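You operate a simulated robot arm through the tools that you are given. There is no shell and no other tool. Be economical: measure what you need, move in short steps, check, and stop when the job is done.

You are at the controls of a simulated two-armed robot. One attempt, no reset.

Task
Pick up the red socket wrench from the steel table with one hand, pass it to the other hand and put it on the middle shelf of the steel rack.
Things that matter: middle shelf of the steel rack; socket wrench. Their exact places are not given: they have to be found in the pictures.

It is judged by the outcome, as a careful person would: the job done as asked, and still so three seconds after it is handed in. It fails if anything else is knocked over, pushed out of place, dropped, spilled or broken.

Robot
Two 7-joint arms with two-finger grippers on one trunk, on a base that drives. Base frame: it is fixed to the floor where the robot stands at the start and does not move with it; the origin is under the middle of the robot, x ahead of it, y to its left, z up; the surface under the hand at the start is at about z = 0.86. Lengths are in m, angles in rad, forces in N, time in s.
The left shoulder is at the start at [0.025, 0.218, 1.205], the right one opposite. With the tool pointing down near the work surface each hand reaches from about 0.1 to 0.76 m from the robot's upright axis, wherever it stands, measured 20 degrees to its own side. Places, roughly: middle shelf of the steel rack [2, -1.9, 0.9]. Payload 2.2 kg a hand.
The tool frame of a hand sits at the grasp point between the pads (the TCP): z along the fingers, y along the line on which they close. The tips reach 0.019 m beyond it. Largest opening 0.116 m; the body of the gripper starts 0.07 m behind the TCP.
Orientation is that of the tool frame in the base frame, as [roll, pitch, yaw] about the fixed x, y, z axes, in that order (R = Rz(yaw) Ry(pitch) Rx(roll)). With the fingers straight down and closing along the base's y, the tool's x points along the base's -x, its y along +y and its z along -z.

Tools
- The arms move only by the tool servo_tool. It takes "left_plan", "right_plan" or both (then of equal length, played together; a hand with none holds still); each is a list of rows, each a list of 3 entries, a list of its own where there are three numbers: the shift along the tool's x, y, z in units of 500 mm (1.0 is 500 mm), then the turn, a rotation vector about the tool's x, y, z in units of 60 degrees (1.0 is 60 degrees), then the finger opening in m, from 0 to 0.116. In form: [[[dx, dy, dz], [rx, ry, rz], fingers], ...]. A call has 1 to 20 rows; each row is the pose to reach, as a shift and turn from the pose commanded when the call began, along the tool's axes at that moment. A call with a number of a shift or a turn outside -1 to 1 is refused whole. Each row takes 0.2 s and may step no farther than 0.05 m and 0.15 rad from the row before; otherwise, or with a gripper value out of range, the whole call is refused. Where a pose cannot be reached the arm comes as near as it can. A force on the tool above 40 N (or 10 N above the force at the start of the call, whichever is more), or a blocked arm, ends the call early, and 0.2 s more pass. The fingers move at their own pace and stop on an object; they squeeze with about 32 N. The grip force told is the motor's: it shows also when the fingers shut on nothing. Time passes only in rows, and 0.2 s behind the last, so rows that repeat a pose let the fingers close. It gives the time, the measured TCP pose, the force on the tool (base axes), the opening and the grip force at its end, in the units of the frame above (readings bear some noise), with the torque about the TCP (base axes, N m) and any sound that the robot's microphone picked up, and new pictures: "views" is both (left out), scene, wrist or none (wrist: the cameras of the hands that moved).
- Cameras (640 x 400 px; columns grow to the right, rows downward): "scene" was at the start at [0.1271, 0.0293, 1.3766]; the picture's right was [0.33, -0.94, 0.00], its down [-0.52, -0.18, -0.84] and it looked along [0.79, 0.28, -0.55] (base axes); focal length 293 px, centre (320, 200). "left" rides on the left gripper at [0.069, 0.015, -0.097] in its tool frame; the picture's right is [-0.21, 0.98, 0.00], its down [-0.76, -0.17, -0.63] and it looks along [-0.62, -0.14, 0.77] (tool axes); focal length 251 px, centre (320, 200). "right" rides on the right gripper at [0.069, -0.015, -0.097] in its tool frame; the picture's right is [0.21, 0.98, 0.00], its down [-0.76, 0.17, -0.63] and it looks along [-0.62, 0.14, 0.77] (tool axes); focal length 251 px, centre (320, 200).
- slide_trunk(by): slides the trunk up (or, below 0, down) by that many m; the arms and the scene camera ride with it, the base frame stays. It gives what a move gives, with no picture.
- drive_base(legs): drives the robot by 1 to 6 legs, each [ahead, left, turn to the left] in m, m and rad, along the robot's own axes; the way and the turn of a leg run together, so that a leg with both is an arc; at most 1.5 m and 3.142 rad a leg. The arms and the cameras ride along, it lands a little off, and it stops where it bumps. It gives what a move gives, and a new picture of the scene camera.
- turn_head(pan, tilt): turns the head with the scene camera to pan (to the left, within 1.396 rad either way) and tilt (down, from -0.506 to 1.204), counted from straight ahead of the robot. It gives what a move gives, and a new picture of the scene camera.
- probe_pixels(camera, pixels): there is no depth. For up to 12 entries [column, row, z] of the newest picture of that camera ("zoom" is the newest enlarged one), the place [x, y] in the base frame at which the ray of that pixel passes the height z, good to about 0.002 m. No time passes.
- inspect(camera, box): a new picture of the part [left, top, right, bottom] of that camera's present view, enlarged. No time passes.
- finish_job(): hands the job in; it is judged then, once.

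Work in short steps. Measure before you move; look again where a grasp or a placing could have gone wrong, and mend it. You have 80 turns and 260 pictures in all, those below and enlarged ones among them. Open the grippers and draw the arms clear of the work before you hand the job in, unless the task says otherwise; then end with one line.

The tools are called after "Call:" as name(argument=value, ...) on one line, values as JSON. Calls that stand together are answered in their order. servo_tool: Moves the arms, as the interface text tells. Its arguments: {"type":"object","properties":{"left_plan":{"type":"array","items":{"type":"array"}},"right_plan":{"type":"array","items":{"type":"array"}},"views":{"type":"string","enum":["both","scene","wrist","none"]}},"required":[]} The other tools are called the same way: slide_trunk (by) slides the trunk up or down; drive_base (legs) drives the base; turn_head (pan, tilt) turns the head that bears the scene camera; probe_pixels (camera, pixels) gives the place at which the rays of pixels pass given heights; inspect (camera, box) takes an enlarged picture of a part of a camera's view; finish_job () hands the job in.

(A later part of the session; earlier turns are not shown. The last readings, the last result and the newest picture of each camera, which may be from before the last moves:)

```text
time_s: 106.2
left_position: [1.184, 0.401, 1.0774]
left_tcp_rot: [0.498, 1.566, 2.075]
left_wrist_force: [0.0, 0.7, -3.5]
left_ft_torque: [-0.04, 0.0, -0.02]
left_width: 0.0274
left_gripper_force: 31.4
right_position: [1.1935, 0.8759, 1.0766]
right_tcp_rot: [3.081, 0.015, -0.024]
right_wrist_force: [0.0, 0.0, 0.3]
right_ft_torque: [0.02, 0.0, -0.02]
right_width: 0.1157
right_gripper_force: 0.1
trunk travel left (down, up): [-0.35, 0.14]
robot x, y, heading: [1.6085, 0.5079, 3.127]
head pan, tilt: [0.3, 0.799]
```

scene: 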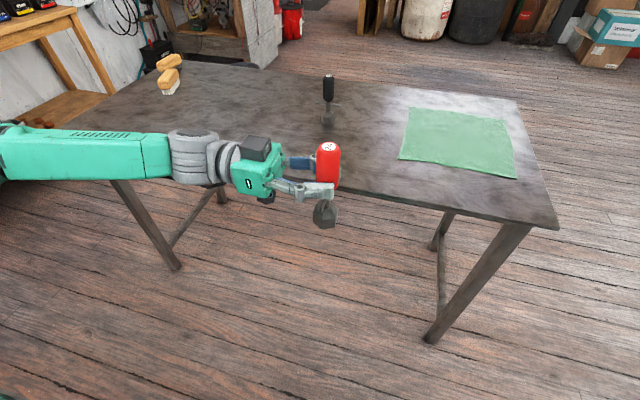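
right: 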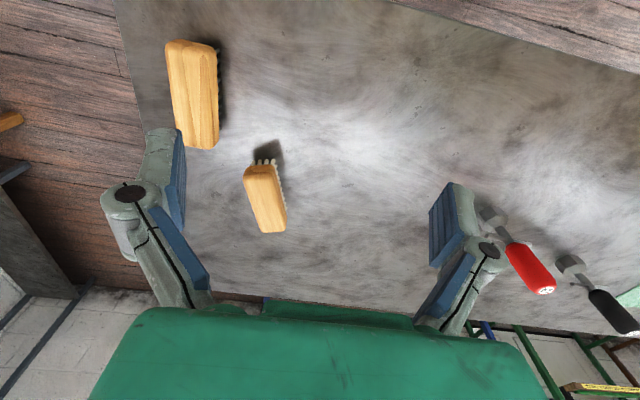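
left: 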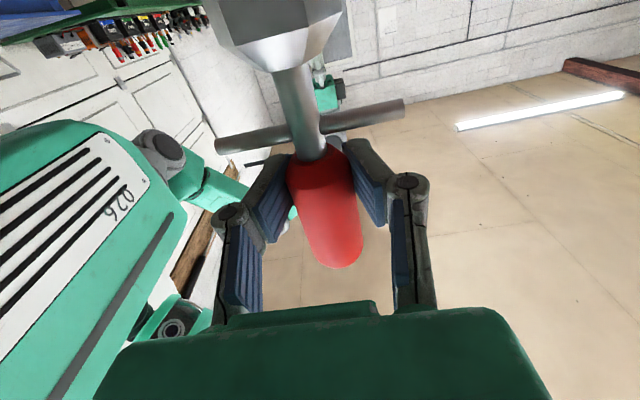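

The wrench stands vertical in the left hand at (1.184, 0.401), left TCP z=1.077. Now I pitch the right hand forward to horizontal in two stages, still well to the right.

Call:
servo_tool(right_plan=[[[0, 0, 0], [0, -0.1, 0], 0.1], [[0, 0, 0], [0, -0.2, 0], 0.1], [[0, 0, 0], [0, -0.3, 0], 0.1], [[0, 0, 0], [0, -0.4, 0], 0.1], [[0, 0, 0], [0, -0.5, 0], 0.1], [[0, 0, 0], [0, -0.6, 0], 0.1], [[0, 0, 0], [0, -0.7, 0], 0.1], [[0, 0, 0], [0, -0.75, 0], 0.1]], views="none")

Call:
turn_head(pan=-0.1, tilt=0.6)

Call:
servo_tool(right_plan=[[[0, 0, 0], [0, -0.1, 0], 0.1], [[0, 0, 0], [0, -0.2, 0], 0.1], [[0, 0, 0], [0, -0.3, 0], 0.1], [[0, 0, 0], [0, -0.4, 0], 0.1], [[0, 0, 0], [0, -0.5, 0], 0.1], [[0, 0, 0], [0, -0.6, 0], 0.1], [[0, 0, 0], [0, -0.7, 0], 0.1], [[0, 0, 0], [0, -0.75, 0], 0.1]])

```text
time_s: 108.0
left_position: [1.1849, 0.4007, 1.0778]
left_tcp_rot: [0.799, 1.57, 2.372]
left_wrist_force: [0.5, -0.4, -1.5]
left_ft_torque: [0.01, -0.02, -0.01]
left_width: 0.0274
left_gripper_force: 32.3
right_position: [1.18, 0.8817, 1.0775]
right_tcp_rot: [3.055, 0.798, -0.085]
right_wrist_force: [0.6, 0.8, -0.3]
right_ft_torque: [0.02, 0.0, -0.01]
right_width: 0.1
right_gripper_force: 0.0
right hand out of reach, approached as far as the arm can: row 7, 8
trunk travel left (down, up): [-0.35, 0.14]
robot x, y, heading: [1.6084, 0.5051, 3.122]
head pan, tilt: [0.3, 0.799]
```

```text
time_s: 108.9
left_position: [1.1855, 0.4007, 1.0772]
left_tcp_rot: [0.79, 1.57, 2.365]
left_wrist_force: [0.2, -0.3, -2.2]
left_ft_torque: [0.01, -0.01, -0.02]
left_width: 0.0275
left_gripper_force: 31.7
right_position: [1.1808, 0.881, 1.0792]
right_tcp_rot: [3.054, 0.794, -0.086]
right_wrist_force: [-0.3, -0.1, 0.0]
right_ft_torque: [-0.03, -0.02, 0.01]
right_width: 0.1003
right_gripper_force: 0.0
trunk travel left (down, up): [-0.35, 0.14]
robot x, y, heading: [1.6075, 0.5037, 3.124]
head pan, tilt: [-0.099, 0.6]
```

scene: 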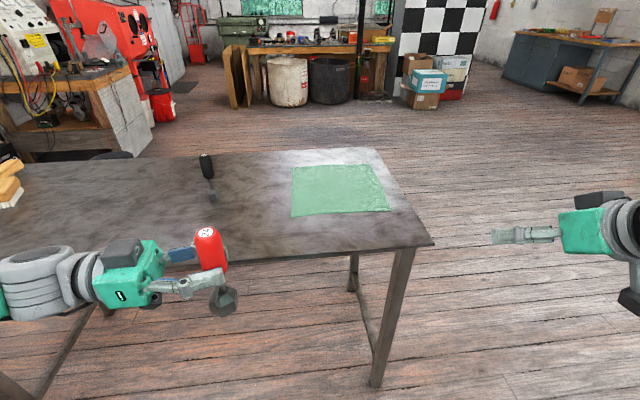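

```text
time_s: 110.7
left_position: [1.1848, 0.402, 1.0787]
left_tcp_rot: [1.285, 1.569, 2.86]
left_wrist_force: [-0.3, -0.3, -2.6]
left_ft_torque: [0.0, 0.01, 0.01]
left_width: 0.0273
left_gripper_force: 32.2
right_position: [1.1623, 0.888, 1.0671]
right_tcp_rot: [1.323, 1.508, -1.843]
right_wrist_force: [0.3, 0.1, 0.2]
right_ft_torque: [-0.05, 0.05, -0.01]
right_width: 0.1
right_gripper_force: 0.1
right hand out of reach, approached as far as the arm can: row 1, 2, 3, 4, 5, 6, 7, 8
trunk travel left (down, up): [-0.35, 0.14]
robot x, y, heading: [1.6044, 0.502, 3.117]
head pan, tilt: [-0.099, 0.6]
```

scene: 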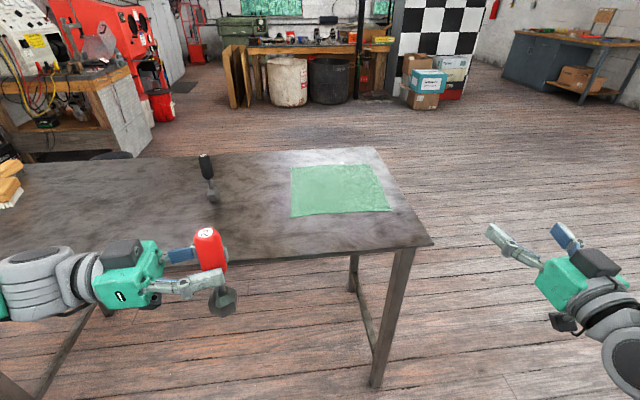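
right: 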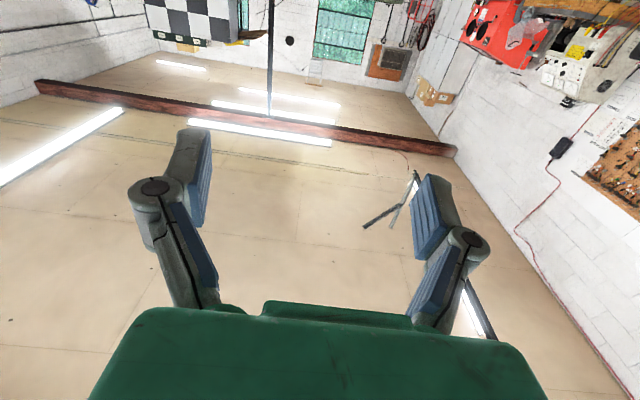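

The right hand now points forward. Next I turn it 60° to the left and bring it to 0.2 m from the wrench handle, at z≈1.114.

Call:
servo_tool(right_plan=[[[-0.005, 0.052, -0.022], [-0.083, 0, 0], 0.08], [[-0.01, 0.104, -0.043], [-0.167, 0, 0], 0.08], [[-0.015, 0.156, -0.065], [-0.25, 0, 0], 0.08], [[-0.02, 0.207, -0.087], [-0.333, 0, 0], 0.08], [[-0.025, 0.259, -0.108], [-0.417, 0, 0], 0.08], [[-0.03, 0.311, -0.13], [-0.5, 0, 0], 0.08], [[-0.035, 0.363, -0.152], [-0.583, 0, 0], 0.08], [[-0.04, 0.415, -0.173], [-0.667, 0, 0], 0.08], [[-0.045, 0.466, -0.195], [-0.75, 0, 0], 0.08], [[-0.05, 0.518, -0.217], [-0.833, 0, 0], 0.08], [[-0.055, 0.57, -0.238], [-0.917, 0, 0], 0.08], [[-0.06, 0.622, -0.26], [-1.0, 0, 0], 0.08]])

```text
time_s: 113.3
left_position: [1.1855, 0.3987, 1.0775]
left_tcp_rot: [0.476, 1.567, 2.05]
left_wrist_force: [-0.2, -0.2, -2.0]
left_ft_torque: [0.0, -0.03, 0.01]
left_width: 0.0275
left_gripper_force: 31.7
right_position: [1.2411, 0.5689, 1.0895]
right_tcp_rot: [0.284, 1.509, -1.833]
right_wrist_force: [-0.3, -0.8, 0.3]
right_ft_torque: [-0.02, 0.02, -0.01]
right_width: 0.0799
right_gripper_force: 0.0
right hand out of reach, approached as far as the arm can: row 1, 2, 3, 4, 5, 6, 7, 8, 9, 10, 11, 12
trunk travel left (down, up): [-0.35, 0.14]
robot x, y, heading: [1.6078, 0.5072, 3.12]
head pan, tilt: [-0.099, 0.6]
```

scene: 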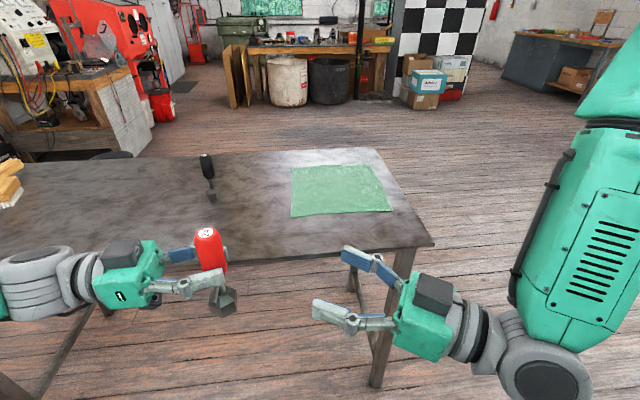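
right: 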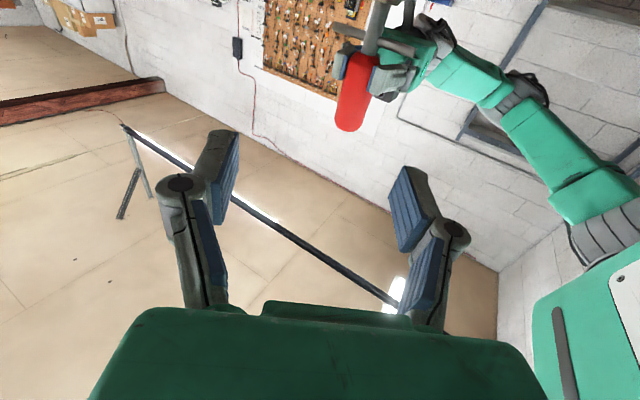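

The right hand stopped short (z 1.0895), so I lower the left hand by 2.5 cm to match. I also turn the right hand 13° more, so its approach line runs through the handle.

Call:
servo_tool(left_plan=[[[0.013, 0, 0], [0, 0, 0], 0.0], [[0.026, 0, 0], [0, 0, 0], 0.0], [[0.039, 0, 0], [0, 0, 0], 0.0], [[0.05, 0, 0], [0, 0, 0], 0.0], [[0.05, 0, 0], [0, 0, 0], 0.0]], right_plan=[[[0, 0, 0], [-0.05, 0, 0], 0.08], [[0, 0, 0], [-0.1, 0, 0], 0.08], [[0, 0, 0], [-0.15, 0, 0], 0.08], [[0, 0, 0], [-0.22, 0, 0], 0.08], [[0, 0, 0], [-0.22, 0, 0], 0.08]])

Call:
inspect(camera="scene", box=[120, 190, 440, 390])

```text
time_s: 114.5
left_position: [1.185, 0.4005, 1.0546]
left_tcp_rot: [0.748, 1.57, 2.325]
left_wrist_force: [0.0, -0.4, -2.5]
left_ft_torque: [-0.01, -0.01, 0.01]
left_width: 0.0275
left_gripper_force: 31.7
right_position: [1.2395, 0.5689, 1.0875]
right_tcp_rot: [0.06, 1.507, -1.826]
right_wrist_force: [-0.8, 0.3, 0.4]
right_ft_torque: [-0.01, -0.02, -0.02]
right_width: 0.0799
right_gripper_force: 0.1
trunk travel left (down, up): [-0.35, 0.14]
robot x, y, heading: [1.6062, 0.5025, 3.122]
head pan, tilt: [-0.099, 0.6]
```

scene: 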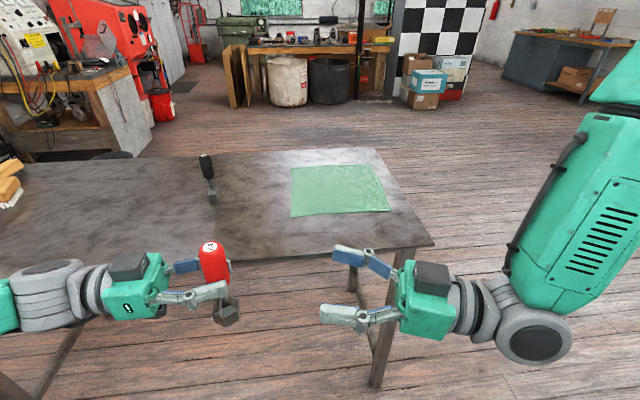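
right: 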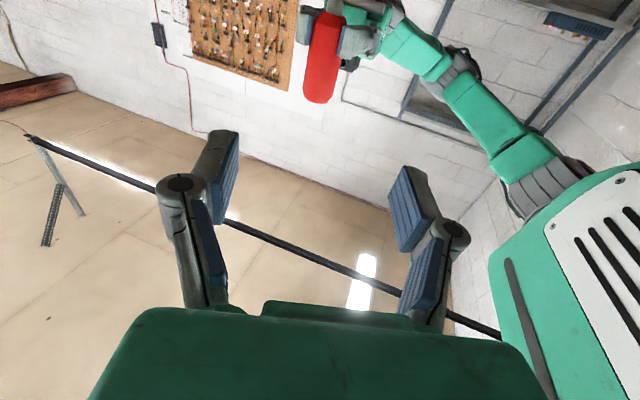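
left: 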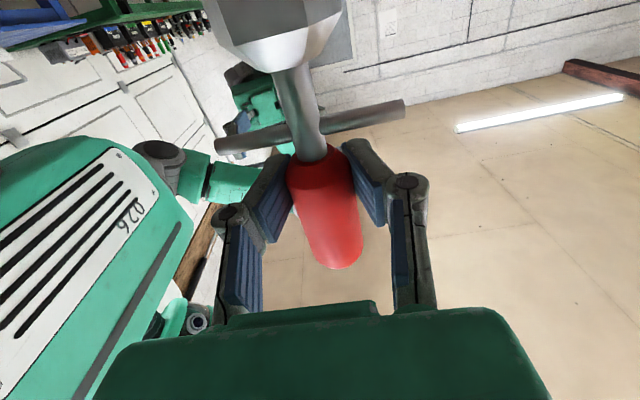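

```text
2.00 times, centred on (280, 290) of scene
```

zoom: 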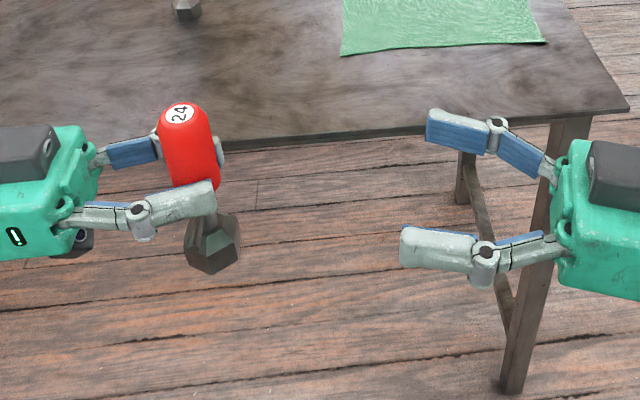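

The geometry is good. I approach along the right tool axis by 0.177 m, ending around the upper handle.

Call:
servo_tool(right_plan=[[[0.003, 0, 0.06], [0, 0, 0], 0.08], [[0.006, 0, 0.12], [0, 0, 0], 0.08], [[0.009, 0, 0.18], [0, 0, 0], 0.08], [[0.012, 0, 0.24], [0, 0, 0], 0.08], [[0.014, 0, 0.29], [0, 0, 0], 0.08], [[0.014, 0, 0.29], [0, 0, 0], 0.08]])

Call:
inspect(camera="scene", box=[150, 220, 310, 340])

```text
time_s: 115.9
left_position: [1.1854, 0.4016, 1.0541]
left_tcp_rot: [0.731, 1.571, 2.308]
left_wrist_force: [0.6, 0.2, -2.1]
left_ft_torque: [-0.02, -0.04, -0.02]
left_width: 0.0273
left_gripper_force: 30.9
right_position: [1.1912, 0.432, 1.0894]
right_tcp_rot: [0.062, 1.509, -1.827]
right_wrist_force: [0.6, 0.2, -0.8]
right_ft_torque: [0.02, -0.03, 0.0]
right_width: 0.08
right_gripper_force: 0.1
trunk travel left (down, up): [-0.35, 0.14]
robot x, y, heading: [1.6056, 0.5041, 3.123]
head pan, tilt: [-0.099, 0.6]
```

scene: 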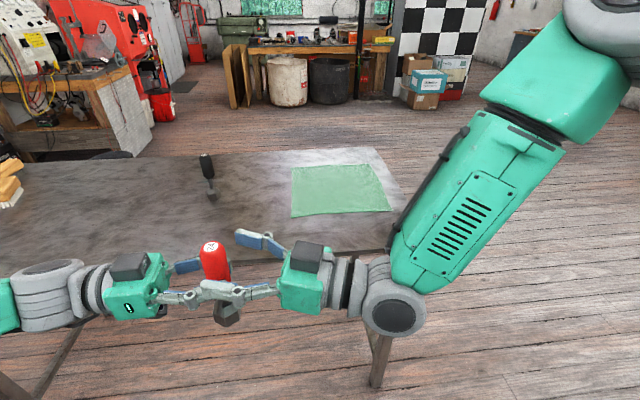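
right: 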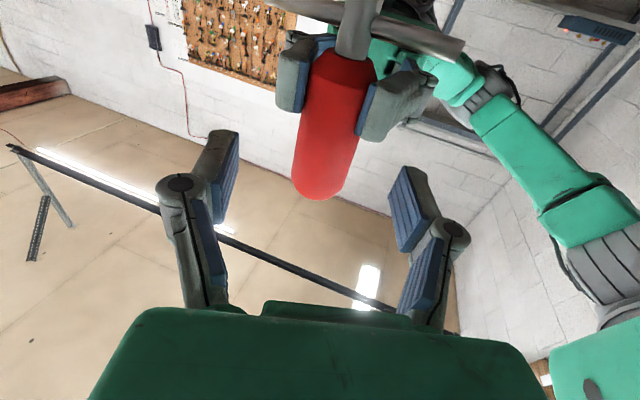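

```text
3.33 times, centred on (230, 280) of scene
```

zoom: 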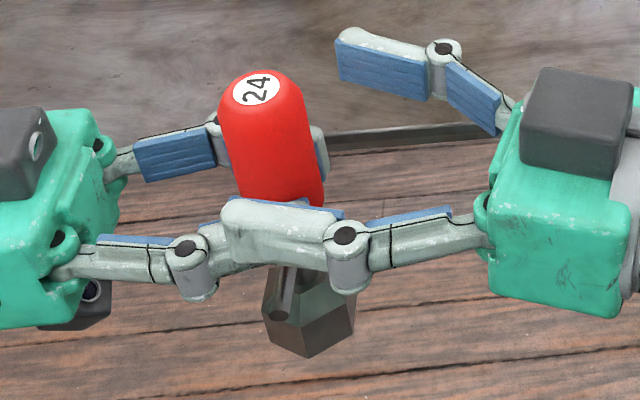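

The right fingers straddle the upper handle, with about 13 mm vertical gap to the left fingers. I advance the last 3 cm and close.

Call:
servo_tool(right_plan=[[[0, 0, 0.03], [0, 0, 0], 0.08], [[0, 0, 0.062], [0, 0, 0], 0.08], [[0, 0, 0.062], [0, 0, 0], 0.08]], views="wrist")

Call:
servo_tool(right_plan=[[[0, 0, 0], [0, 0, 0], 0.05], [[0, 0, 0], [0, 0, 0], 0.03], [[0, 0, 0], [0, 0, 0], 0.0], [[0, 0, 0], [0, 0, 0], 0.0]])

Call:
inspect(camera="scene", box=[150, 220, 310, 340])

```text
time_s: 116.7
left_position: [1.185, 0.4009, 1.0537]
left_tcp_rot: [0.643, 1.567, 2.22]
left_wrist_force: [-0.3, 0.7, -2.6]
left_ft_torque: [-0.03, 0.0, 0.0]
left_width: 0.027
left_gripper_force: 32.0
right_position: [1.1827, 0.4004, 1.0904]
right_tcp_rot: [0.072, 1.51, -1.817]
right_wrist_force: [0.6, 0.3, 0.0]
right_ft_torque: [0.02, 0.01, -0.02]
right_width: 0.0802
right_gripper_force: 0.1
trunk travel left (down, up): [-0.35, 0.14]
robot x, y, heading: [1.61, 0.5049, 3.119]
head pan, tilt: [-0.099, 0.6]
```

right: 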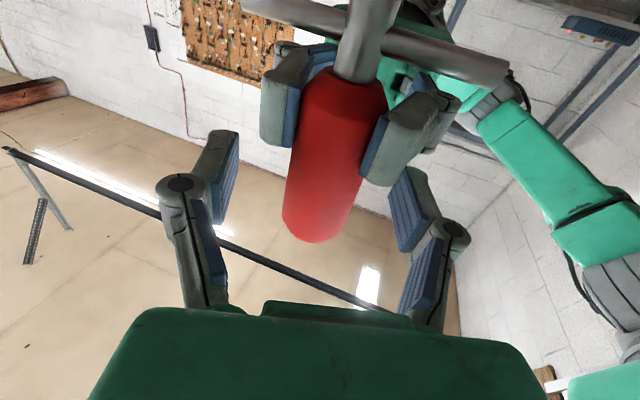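

```text
time_s: 117.7
left_position: [1.1839, 0.4018, 1.0541]
left_tcp_rot: [0.666, 1.57, 2.244]
left_wrist_force: [0.0, 1.2, -2.5]
left_ft_torque: [-0.06, 0.03, 0.09]
left_width: 0.0271
left_gripper_force: 32.7
right_position: [1.1828, 0.4022, 1.0911]
right_tcp_rot: [0.065, 1.508, -1.823]
right_wrist_force: [0.7, -0.4, 0.6]
right_ft_torque: [0.0, -0.04, -0.06]
right_width: 0.0229
right_gripper_force: 31.6
trunk travel left (down, up): [-0.35, 0.14]
robot x, y, heading: [1.606, 0.5031, 3.124]
head pan, tilt: [-0.099, 0.6]
```

scene: 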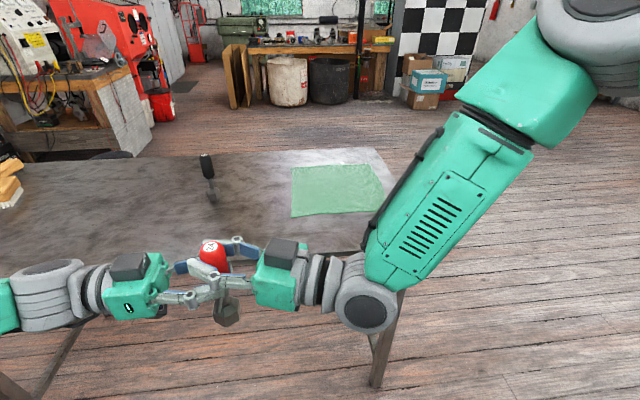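
right: 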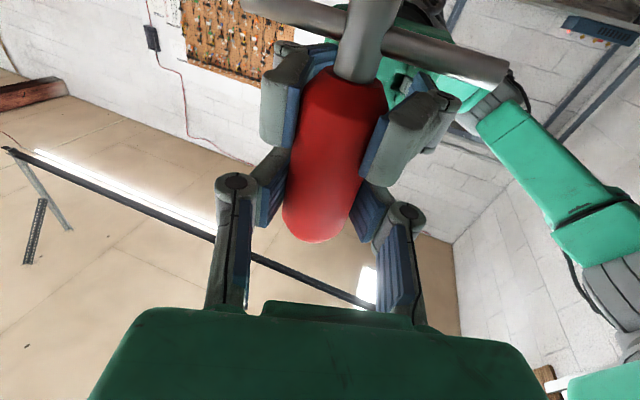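

```text
3.33 times, centred on (230, 280) of scene
```

zoom: 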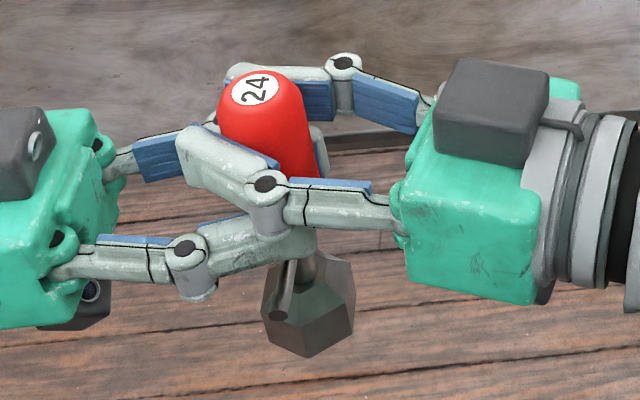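

Both hands hold the wrench, and the right grips at 31.6 N. I open the left hand and watch whether the right keeps it.

Call:
servo_tool(left_plan=[[[0, 0, 0], [0, 0, 0], 0.03], [[0, 0, 0], [0, 0, 0], 0.04], [[0, 0, 0], [0, 0, 0], 0.06], [[0, 0, 0], [0, 0, 0], 0.07], [[0, 0, 0], [0, 0, 0], 0.07]])

```text
time_s: 118.9
left_position: [1.1846, 0.4007, 1.0545]
left_tcp_rot: [0.66, 1.569, 2.235]
left_wrist_force: [0.3, -0.5, 0.1]
left_ft_torque: [-0.03, 0.02, 0.0]
left_width: 0.0698
left_gripper_force: 0.1
right_position: [1.184, 0.403, 1.0895]
right_tcp_rot: [0.066, 1.51, -1.822]
right_wrist_force: [0.3, 0.4, 0.5]
right_ft_torque: [-0.03, -0.04, -0.03]
right_width: 0.0229
right_gripper_force: 32.4
trunk travel left (down, up): [-0.35, 0.14]
robot x, y, heading: [1.6031, 0.5031, 3.121]
head pan, tilt: [-0.099, 0.6]
```

scene: 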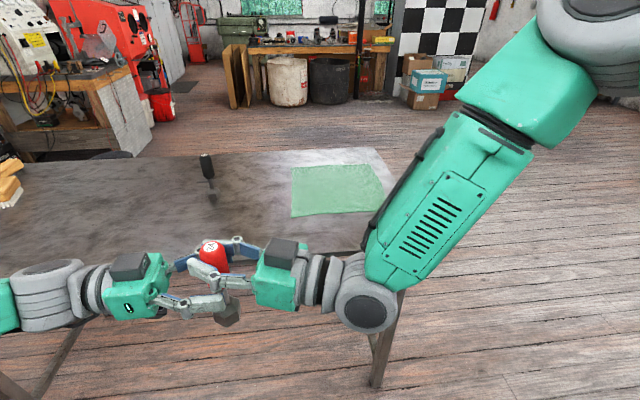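
left: 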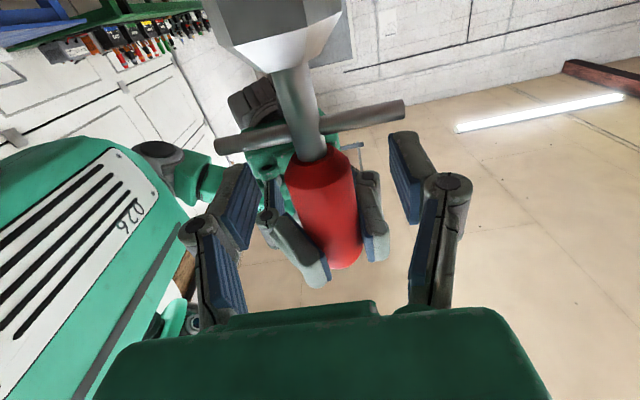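

The wrench stays in the right hand. I retreat the left hand straight back along its own axis.

Call:
servo_tool(left_plan=[[[0, 0, -0.03], [0, 0, 0], 0.07], [[0, 0, -0.08], [0, 0, 0], 0.07], [[0, 0, -0.14], [0, 0, 0], 0.07], [[0, 0, -0.2], [0, 0, 0], 0.07], [[0, 0, -0.26], [0, 0, 0], 0.07], [[0, 0, -0.3], [0, 0, 0], 0.07]])

Call:
inspect(camera="scene", box=[150, 220, 310, 340])

```text
time_s: 120.3
left_position: [1.1868, 0.2504, 1.0524]
left_tcp_rot: [0.594, 1.567, 2.169]
left_wrist_force: [0.6, 0.5, 0.0]
left_ft_torque: [0.01, 0.02, 0.0]
left_width: 0.0698
left_gripper_force: 0.0
right_position: [1.1831, 0.4017, 1.0901]
right_tcp_rot: [0.062, 1.511, -1.827]
right_wrist_force: [-0.8, -0.9, 0.8]
right_ft_torque: [0.04, -0.01, 0.0]
right_width: 0.0228
right_gripper_force: 32.2
trunk travel left (down, up): [-0.35, 0.14]
robot x, y, heading: [1.607, 0.5086, 3.124]
head pan, tilt: [-0.099, 0.6]
```

scene: 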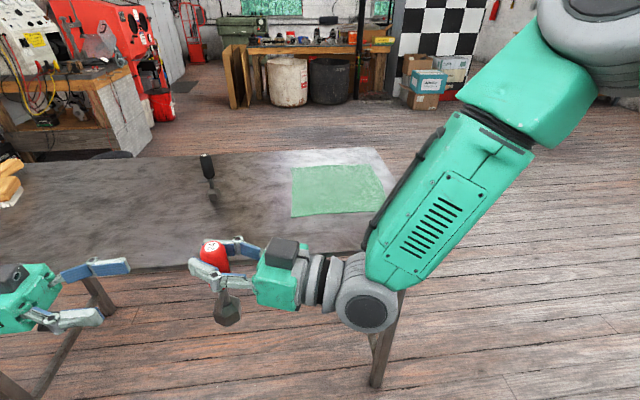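
left: 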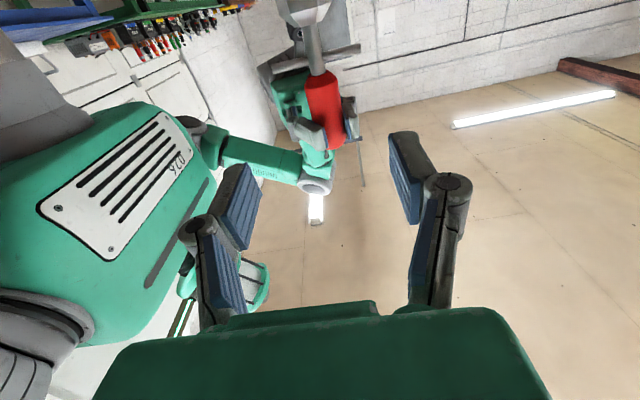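

```text
3.33 times, centred on (230, 280) of scene
```

zoom: 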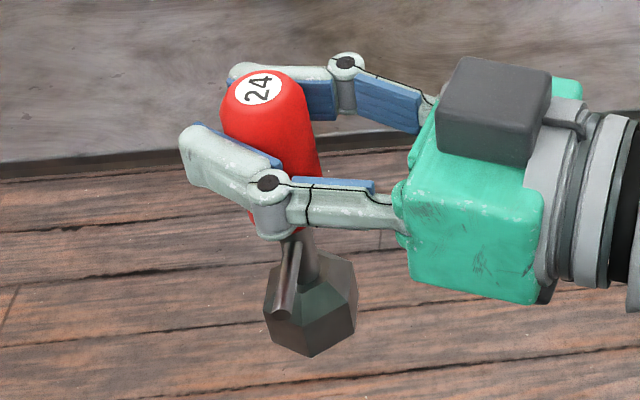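

The handover worked: the right hand holds the handle firmly. I return the left hand to a compact, tool-down pose before driving.

Call:
servo_tool(left_plan=[[[-0.016, -0.014, -0.009], [0, 0.09, 0], 0.07], [[-0.032, -0.027, -0.019], [0, 0.18, 0], 0.07], [[-0.048, -0.041, -0.028], [0, 0.27, 0], 0.07], [[-0.064, -0.054, -0.038], [0, 0.36, 0], 0.07], [[-0.08, -0.068, -0.047], [0, 0.45, 0], 0.07], [[-0.096, -0.082, -0.056], [0, 0.54, 0], 0.07], [[-0.112, -0.095, -0.066], [0, 0.63, 0], 0.07], [[-0.128, -0.109, -0.075], [0, 0.72, 0], 0.07], [[-0.144, -0.122, -0.085], [0, 0.81, 0], 0.07], [[-0.16, -0.136, -0.094], [0, 0.9, 0], 0.07]], views="none")

Call:
servo_tool(left_plan=[[[0, 0, 0], [0, 0.1, 0], 0.05], [[0, 0, 0], [0, 0.2, 0], 0.03], [[0, 0, 0], [0, 0.3, 0], 0.0], [[0, 0, 0], [0, 0.4, 0], 0.0], [[0, 0, 0], [0, 0.5, 0], 0.0], [[0, 0, 0], [0, 0.6, 0], 0.0]], views="scene")

```text
time_s: 122.5
left_position: [1.2531, 0.2034, 1.1343]
left_tcp_rot: [3.141, 0.627, -1.566]
left_wrist_force: [0.1, 0.3, 0.0]
left_ft_torque: [0.0, 0.04, -0.02]
left_width: 0.07
left_gripper_force: 0.0
right_position: [1.1834, 0.4021, 1.0886]
right_tcp_rot: [0.068, 1.51, -1.822]
right_wrist_force: [0.8, -0.3, -0.3]
right_ft_torque: [0.01, 0.0, 0.0]
right_width: 0.0225
right_gripper_force: 32.3
trunk travel left (down, up): [-0.35, 0.14]
robot x, y, heading: [1.6079, 0.5024, 3.121]
head pan, tilt: [-0.099, 0.6]
```

```text
time_s: 123.9
left_position: [1.2523, 0.2056, 1.1334]
left_tcp_rot: [3.141, -0.001, -1.565]
left_wrist_force: [0.2, 0.8, 0.2]
left_ft_torque: [0.0, 0.01, -0.01]
left_width: 0.0
left_gripper_force: 28.5
right_position: [1.1834, 0.4053, 1.0915]
right_tcp_rot: [0.075, 1.507, -1.814]
right_wrist_force: [0.0, -1.0, -0.1]
right_ft_torque: [0.01, 0.01, 0.02]
right_width: 0.0225
right_gripper_force: 32.0
trunk travel left (down, up): [-0.35, 0.14]
robot x, y, heading: [1.6068, 0.5016, 3.121]
head pan, tilt: [-0.099, 0.6]
```

scene: 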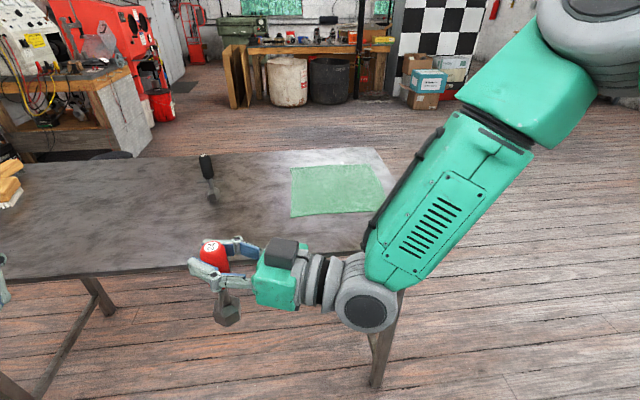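

All is compact. I strafe along the aisle toward the rack in two legs.

Call:
drive_base(legs=[[0, 0.6, 0], [0, 0.6, 0]])

Call:
inspect(camera="right", box=[160, 0, 520, 280])

```text
time_s: 130.3
left_position: [1.2291, -0.9972, 1.135]
left_tcp_rot: [3.141, 0.003, -1.57]
left_wrist_force: [0.2, -0.4, 0.6]
left_ft_torque: [-0.01, -0.02, 0.03]
left_width: 0.0002
left_gripper_force: 28.4
right_position: [1.1591, -0.799, 1.0911]
right_tcp_rot: [0.05, 1.511, -1.841]
right_wrist_force: [-0.2, -0.1, -0.8]
right_ft_torque: [-0.02, 0.03, 0.0]
right_width: 0.022
right_gripper_force: 32.2
trunk travel left (down, up): [-0.35, 0.14]
robot x, y, heading: [1.5803, -0.6953, 3.114]
head pan, tilt: [-0.099, 0.6]
```

scene: 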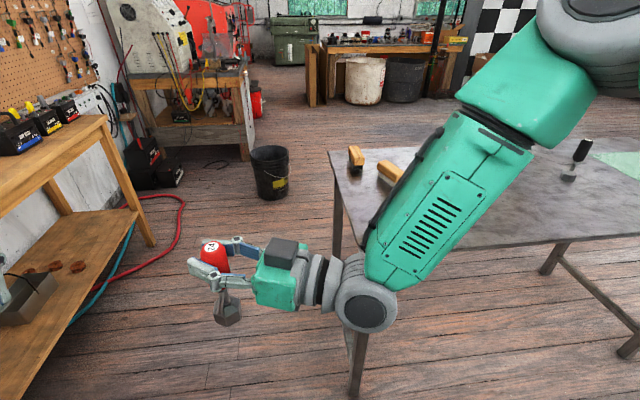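

```text
1.43 times, centred on (340, 140) of right
```

zoom: 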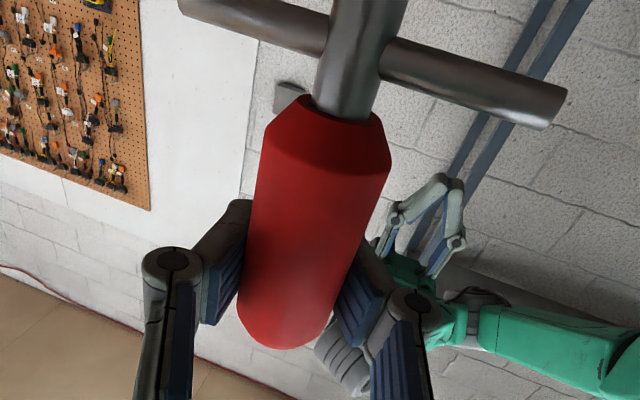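

No slip shows: the handle end is at the same pixel as at the grasp. I turn left 90° to face the rack.

Call:
drive_base(legs=[[0, 0, 0.8], [0, 0, 0.798]])

Call:
turn_head(pan=0.3, tilt=0.4)

```text
time_s: 134.9
left_position: [1.8911, -1.0368, 1.1357]
left_tcp_rot: [3.139, -0.001, 0.037]
left_wrist_force: [0.1, 0.2, 0.5]
left_ft_torque: [-0.01, -0.01, 0.01]
left_width: 0.0
left_gripper_force: 28.9
right_position: [1.6953, -1.1125, 1.0914]
right_tcp_rot: [0.036, 1.508, -0.252]
right_wrist_force: [0.0, -0.9, -0.2]
right_ft_torque: [0.01, -0.02, -0.03]
right_width: 0.0219
right_gripper_force: 32.0
trunk travel left (down, up): [-0.35, 0.14]
robot x, y, heading: [1.581, -0.6962, -1.559]
head pan, tilt: [-0.099, 0.6]
```

scene: 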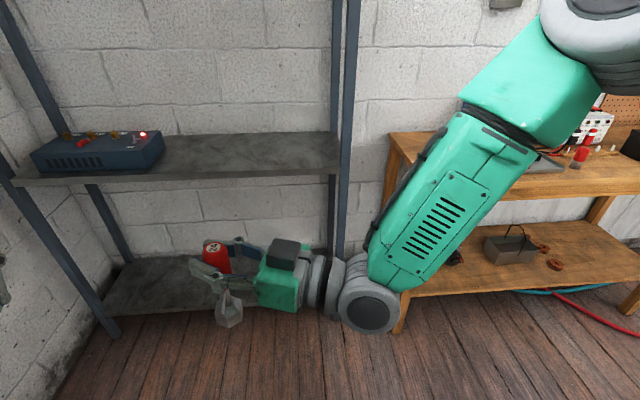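

```text
time_s: 135.7
left_position: [1.8903, -1.0331, 1.1374]
left_tcp_rot: [3.134, -0.002, 0.035]
left_wrist_force: [-0.7, 0.2, -0.3]
left_ft_torque: [-0.01, 0.0, 0.0]
left_width: 0.0001
left_gripper_force: 27.8
right_position: [1.6945, -1.1089, 1.0933]
right_tcp_rot: [0.003, 1.505, -0.283]
right_wrist_force: [-0.7, -0.3, -0.3]
right_ft_torque: [0.01, -0.04, 0.01]
right_width: 0.0221
right_gripper_force: 31.8
trunk travel left (down, up): [-0.35, 0.14]
robot x, y, heading: [1.5816, -0.6933, -1.557]
head pan, tilt: [0.3, 0.4]
```

scene: 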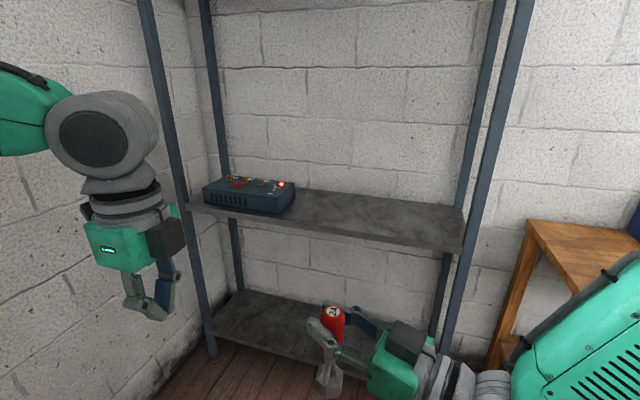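

The middle shelf is clearly visible, with free space to the right of the blue box. I measure its height and edges, using the left post at (212,355) as a reference.

Call:
probe_pixels(camera="scene", pixels=[[212, 355, 0.0], [190, 213, 0.85], [190, 213, 0.9], [190, 213, 0.95], [455, 250, 0.85], [455, 250, 0.9], [455, 250, 0.95], [460, 206, 0.9], [300, 190, 0.9], [330, 232, 0.9], [292, 208, 0.9], [242, 289, 0.0]])

Call:
inspect(camera="scene", box=[170, 150, 490, 270])

Call:
turn_head(pan=0.3, tilt=-0.1)

```text
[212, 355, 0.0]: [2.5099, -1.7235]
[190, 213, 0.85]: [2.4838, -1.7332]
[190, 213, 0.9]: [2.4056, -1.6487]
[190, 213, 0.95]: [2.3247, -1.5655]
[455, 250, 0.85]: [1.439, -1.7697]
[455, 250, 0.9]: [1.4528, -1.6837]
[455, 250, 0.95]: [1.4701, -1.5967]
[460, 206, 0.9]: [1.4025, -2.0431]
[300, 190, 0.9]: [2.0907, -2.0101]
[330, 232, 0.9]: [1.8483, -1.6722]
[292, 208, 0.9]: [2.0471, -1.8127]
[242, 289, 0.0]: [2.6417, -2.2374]
```

```text
2.00 times, centred on (330, 210) of scene
```

zoom: 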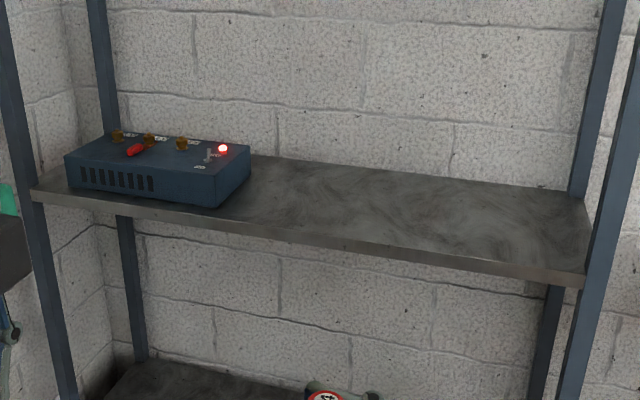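

```text
time_s: 136.7
left_position: [1.8906, -1.0336, 1.1367]
left_tcp_rot: [3.135, -0.002, 0.035]
left_wrist_force: [0.3, 0.3, 0.1]
left_ft_torque: [0.04, -0.02, -0.01]
left_width: 0.0001
left_gripper_force: 29.0
right_position: [1.6936, -1.1094, 1.0919]
right_tcp_rot: [0.007, 1.504, -0.282]
right_wrist_force: [0.0, 1.0, -0.3]
right_ft_torque: [-0.01, -0.06, 0.02]
right_width: 0.0219
right_gripper_force: 32.0
trunk travel left (down, up): [-0.35, 0.14]
robot x, y, heading: [1.5822, -0.6955, -1.56]
head pan, tilt: [0.3, -0.099]
```

scene: 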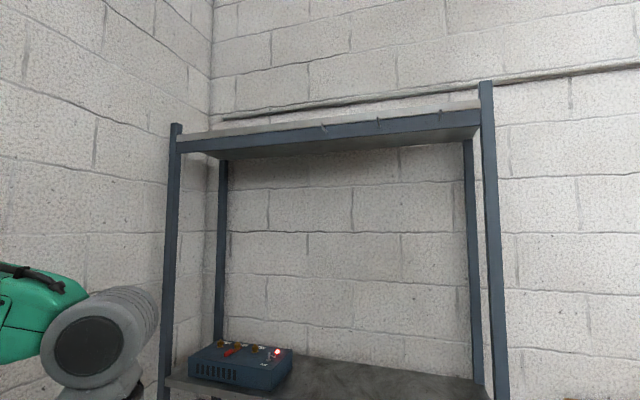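

The upper shelf is far above, so there is plenty of clearance. I extend the right hand forward with a 45° yaw toward the rack, and draw the left hand back a bit.

Call:
servo_tool(right_plan=[[[0, -0.024, 0.017], [0.062, 0, -0.004], 0.0], [[-0.001, -0.049, 0.034], [0.125, 0, -0.008], 0.0], [[-0.001, -0.073, 0.051], [0.187, 0, -0.012], 0.0], [[-0.002, -0.098, 0.068], [0.25, 0, -0.017], 0.0], [[-0.002, -0.122, 0.085], [0.312, 0, -0.021], 0.0], [[-0.003, -0.147, 0.102], [0.375, 0, -0.025], 0.0], [[-0.003, -0.171, 0.12], [0.437, 0, -0.029], 0.0], [[-0.004, -0.196, 0.137], [0.5, 0, -0.033], 0.0], [[-0.004, -0.22, 0.154], [0.562, 0, -0.037], 0.0], [[-0.005, -0.245, 0.171], [0.624, 0, -0.042], 0.0], [[-0.006, -0.27, 0.188], [0.687, 0, -0.046], 0.0], [[-0.006, -0.294, 0.205], [0.749, 0, -0.05], 0.0]], left_plan=[[[0, -0.013, -0.008], [0, 0, 0], 0.0], [[0.001, -0.027, -0.017], [0, 0, 0], 0.0], [[0.001, -0.04, -0.025], [0, 0, 0], 0.0], [[0.002, -0.053, -0.033], [0, 0, 0], 0.0], [[0.002, -0.067, -0.042], [0, 0, 0], 0.0], [[0.003, -0.08, -0.05], [0, 0, 0], 0.0], [[0.003, -0.093, -0.058], [0, 0, 0], 0.0], [[0.004, -0.107, -0.067], [0, 0, 0], 0.0], [[0.004, -0.12, -0.075], [0, 0, 0], 0.0], [[0.005, -0.133, -0.083], [0, 0, 0], 0.0], [[0.005, -0.147, -0.092], [0, 0, 0], 0.0], [[0.006, -0.16, -0.1], [0, 0, 0], 0.0]], views="none")

Call:
turn_head(pan=0.1, tilt=0.6)

```text
time_s: 139.3
left_position: [1.8914, -0.9529, 1.1869]
left_tcp_rot: [3.135, -0.001, 0.036]
left_wrist_force: [-0.6, 0.2, 0.1]
left_ft_torque: [0.01, 0.03, 0.02]
left_width: 0.0
left_gripper_force: 28.6
right_position: [1.7513, -1.2784, 1.1019]
right_tcp_rot: [-0.014, 1.507, -1.085]
right_wrist_force: [0.2, 0.1, -3.0]
right_ft_torque: [0.0, 0.02, 0.0]
right_width: 0.0219
right_gripper_force: 32.7
trunk travel left (down, up): [-0.35, 0.14]
robot x, y, heading: [1.586, -0.6945, -1.563]
head pan, tilt: [0.3, -0.099]
```

```text
time_s: 140.3
left_position: [1.8892, -0.9522, 1.1869]
left_tcp_rot: [3.135, -0.002, 0.037]
left_wrist_force: [-0.1, -0.3, 0.3]
left_ft_torque: [-0.01, 0.0, 0.01]
left_width: 0.0
left_gripper_force: 28.4
right_position: [1.7496, -1.2785, 1.1026]
right_tcp_rot: [0.001, 1.505, -1.071]
right_wrist_force: [0.6, -0.5, -1.8]
right_ft_torque: [-0.02, 0.0, 0.0]
right_width: 0.0217
right_gripper_force: 31.8
trunk travel left (down, up): [-0.35, 0.14]
robot x, y, heading: [1.5815, -0.6981, -1.563]
head pan, tilt: [0.099, 0.6]
```

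scene: 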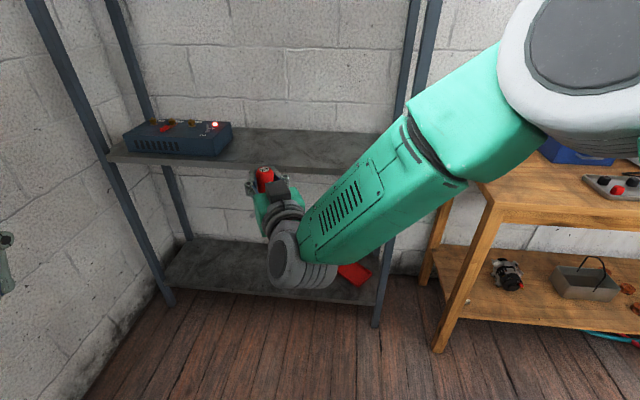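

I refine the shelf height from this view at its front edge, then drive closer.

Call:
inspect(camera="scene", box=[90, 110, 330, 250])

Call:
probe_pixels(camera="scene", pixels=[[168, 303, 0.0], [112, 156, 0.86], [112, 156, 0.88], [112, 156, 0.9], [376, 325, 0.0], [220, 166, 0.86], [220, 166, 0.88], [220, 166, 0.9], [232, 130, 0.88], [228, 148, 0.88], [380, 135, 0.88], [440, 350, 0.0]])

```text
2.67 times, centred on (210, 180) of scene
```

zoom: 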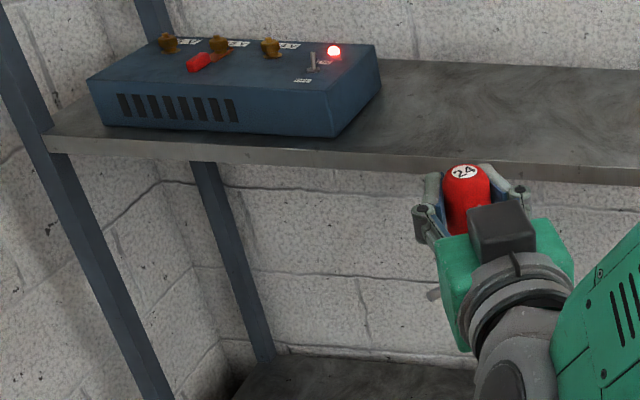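

```text
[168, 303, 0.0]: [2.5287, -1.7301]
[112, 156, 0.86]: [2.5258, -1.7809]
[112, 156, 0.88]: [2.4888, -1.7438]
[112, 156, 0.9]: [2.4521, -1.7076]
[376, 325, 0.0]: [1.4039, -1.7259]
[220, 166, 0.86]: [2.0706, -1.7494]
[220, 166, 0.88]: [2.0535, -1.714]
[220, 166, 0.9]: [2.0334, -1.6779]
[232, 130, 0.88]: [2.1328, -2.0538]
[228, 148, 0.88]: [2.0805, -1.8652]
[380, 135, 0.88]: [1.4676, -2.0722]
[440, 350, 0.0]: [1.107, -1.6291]
```

The shelf top is z≈0.88 and its front edge y≈-1.735; the wrench bottom is at about 0.975. I drive forward 0.4 first and check.

Call:
drive_base(legs=[[0.4, 0, 0]])

```text
time_s: 142.8
left_position: [1.8899, -1.3577, 1.1871]
left_tcp_rot: [3.135, -0.002, 0.028]
left_wrist_force: [-0.4, -0.7, 0.5]
left_ft_torque: [0.0, -0.02, 0.02]
left_width: 0.0
left_gripper_force: 28.3
right_position: [1.7475, -1.6834, 1.1028]
right_tcp_rot: [0.0, 1.504, -1.079]
right_wrist_force: [1.1, -0.7, -2.8]
right_ft_torque: [-0.04, -0.01, -0.04]
right_width: 0.0216
right_gripper_force: 31.9
trunk travel left (down, up): [-0.35, 0.14]
robot x, y, heading: [1.5873, -1.0952, -1.568]
head pan, tilt: [0.099, 0.6]
```

scene: 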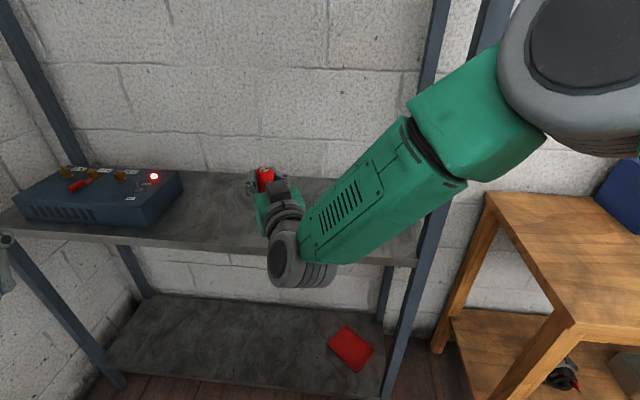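

All clear. I drive the final 0.18 m.

Call:
drive_base(legs=[[0.18, 0, 0]])

Call:
turn_head(pan=0.25, tilt=0.75)

Call:
inspect(camera="right", box=[0, 0, 640, 400])

```text
time_s: 144.3
left_position: [1.8881, -1.5358, 1.1867]
left_tcp_rot: [3.134, -0.004, 0.027]
left_wrist_force: [-0.7, 0.3, 0.0]
left_ft_torque: [0.03, 0.04, 0.0]
left_width: 0.0
left_gripper_force: 28.5
right_position: [1.7453, -1.861, 1.1042]
right_tcp_rot: [0.019, 1.504, -1.063]
right_wrist_force: [0.3, 0.8, -3.3]
right_ft_torque: [-0.04, 0.0, 0.0]
right_width: 0.0211
right_gripper_force: 32.4
trunk travel left (down, up): [-0.35, 0.14]
robot x, y, heading: [1.5863, -1.2787, -1.571]
head pan, tilt: [0.099, 0.6]
```

scene: 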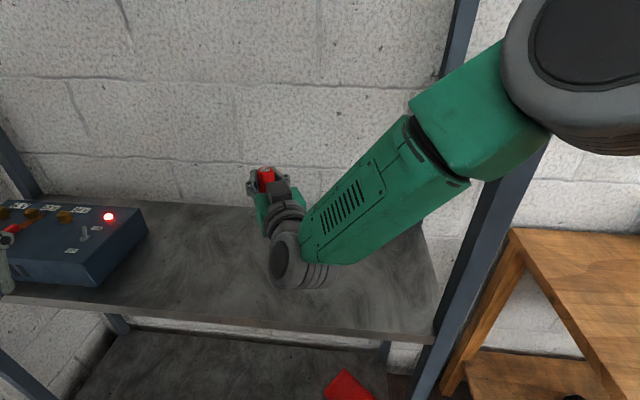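

```text
time_s: 145.1
left_position: [1.8852, -1.5347, 1.1887]
left_tcp_rot: [3.133, -0.007, 0.028]
left_wrist_force: [0.0, -1.0, 0.1]
left_ft_torque: [0.02, -0.02, -0.03]
left_width: 0.0002
left_gripper_force: 28.6
right_position: [1.7425, -1.8607, 1.104]
right_tcp_rot: [0.043, 1.501, -1.038]
right_wrist_force: [-0.7, 0.0, -3.8]
right_ft_torque: [-0.03, 0.01, 0.02]
right_width: 0.0211
right_gripper_force: 32.7
trunk travel left (down, up): [-0.35, 0.14]
robot x, y, heading: [1.5866, -1.2804, -1.571]
head pan, tilt: [0.25, 0.75]
```

scene: 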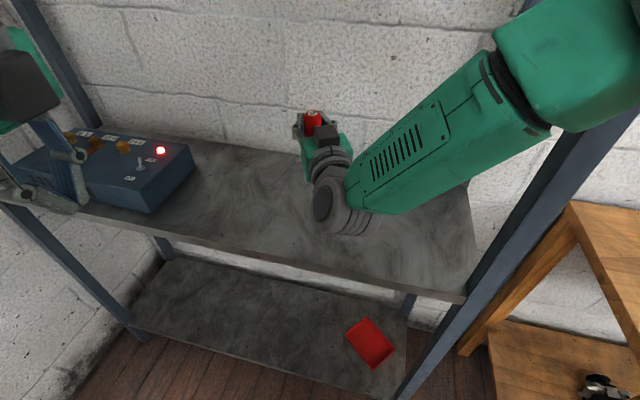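

```text
1.00 times, centred on (320, 200) of right (not enlarged: the box is as wide or as high as the picture)
```

zoom: 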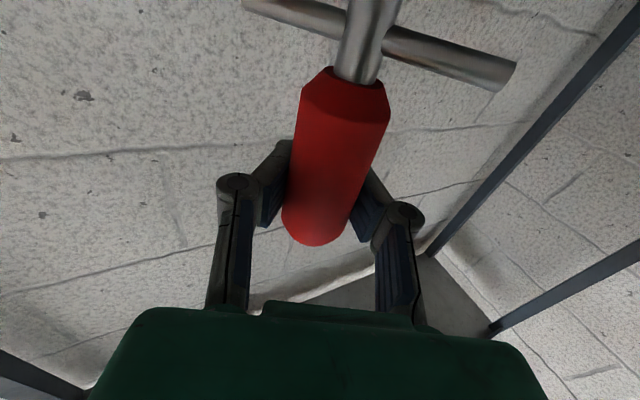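

The wrench is over the shelf and upright. I lower it 7 cm with the arm, then feel for contact.

Call:
servo_tool(right_plan=[[[0.025, 0, -0.002], [0, 0, 0], 0.0], [[0.05, 0, -0.003], [0, 0, 0], 0.0], [[0.075, 0, -0.005], [0, 0, 0], 0.0], [[0.1, 0, -0.007], [0, 0, 0], 0.0], [[0.12, 0, -0.008], [0, 0, 0], 0.0], [[0.14, 0, -0.01], [0, 0, 0], 0.0], [[0.14, 0, -0.01], [0, 0, 0], 0.0]])

Call:
inspect(camera="left", box=[0, 0, 640, 400])

```text
time_s: 146.7
left_position: [1.8868, -1.5338, 1.1892]
left_tcp_rot: [3.131, -0.007, 0.029]
left_wrist_force: [-1.1, 0.2, 0.0]
left_ft_torque: [0.0, -0.01, 0.03]
left_width: 0.0
left_gripper_force: 28.4
right_position: [1.7436, -1.8609, 1.0369]
right_tcp_rot: [0.033, 1.499, -1.046]
right_wrist_force: [0.5, -0.2, -3.1]
right_ft_torque: [0.03, -0.03, 0.01]
right_width: 0.0211
right_gripper_force: 31.7
trunk travel left (down, up): [-0.35, 0.14]
robot x, y, heading: [1.5851, -1.2787, -1.57]
head pan, tilt: [0.25, 0.75]
```

scene: 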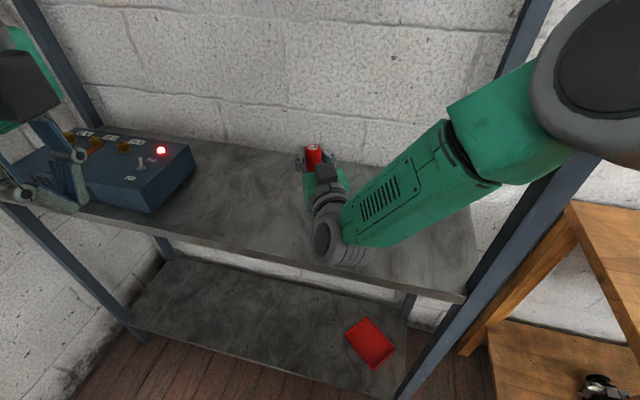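
right: 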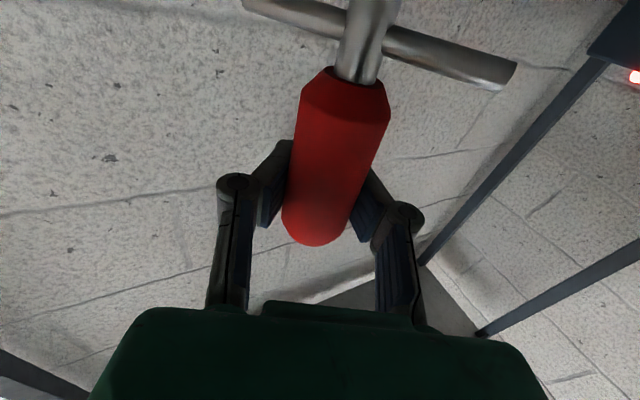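

```text
1.00 times, centred on (320, 200) of left (not enlarged: the box is as wide or as high as the picture)
```

zoom: 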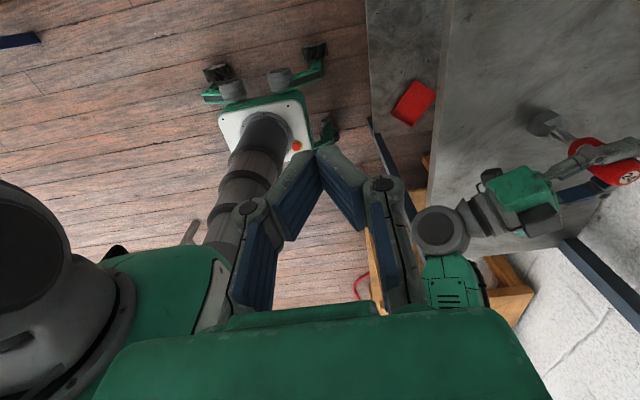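

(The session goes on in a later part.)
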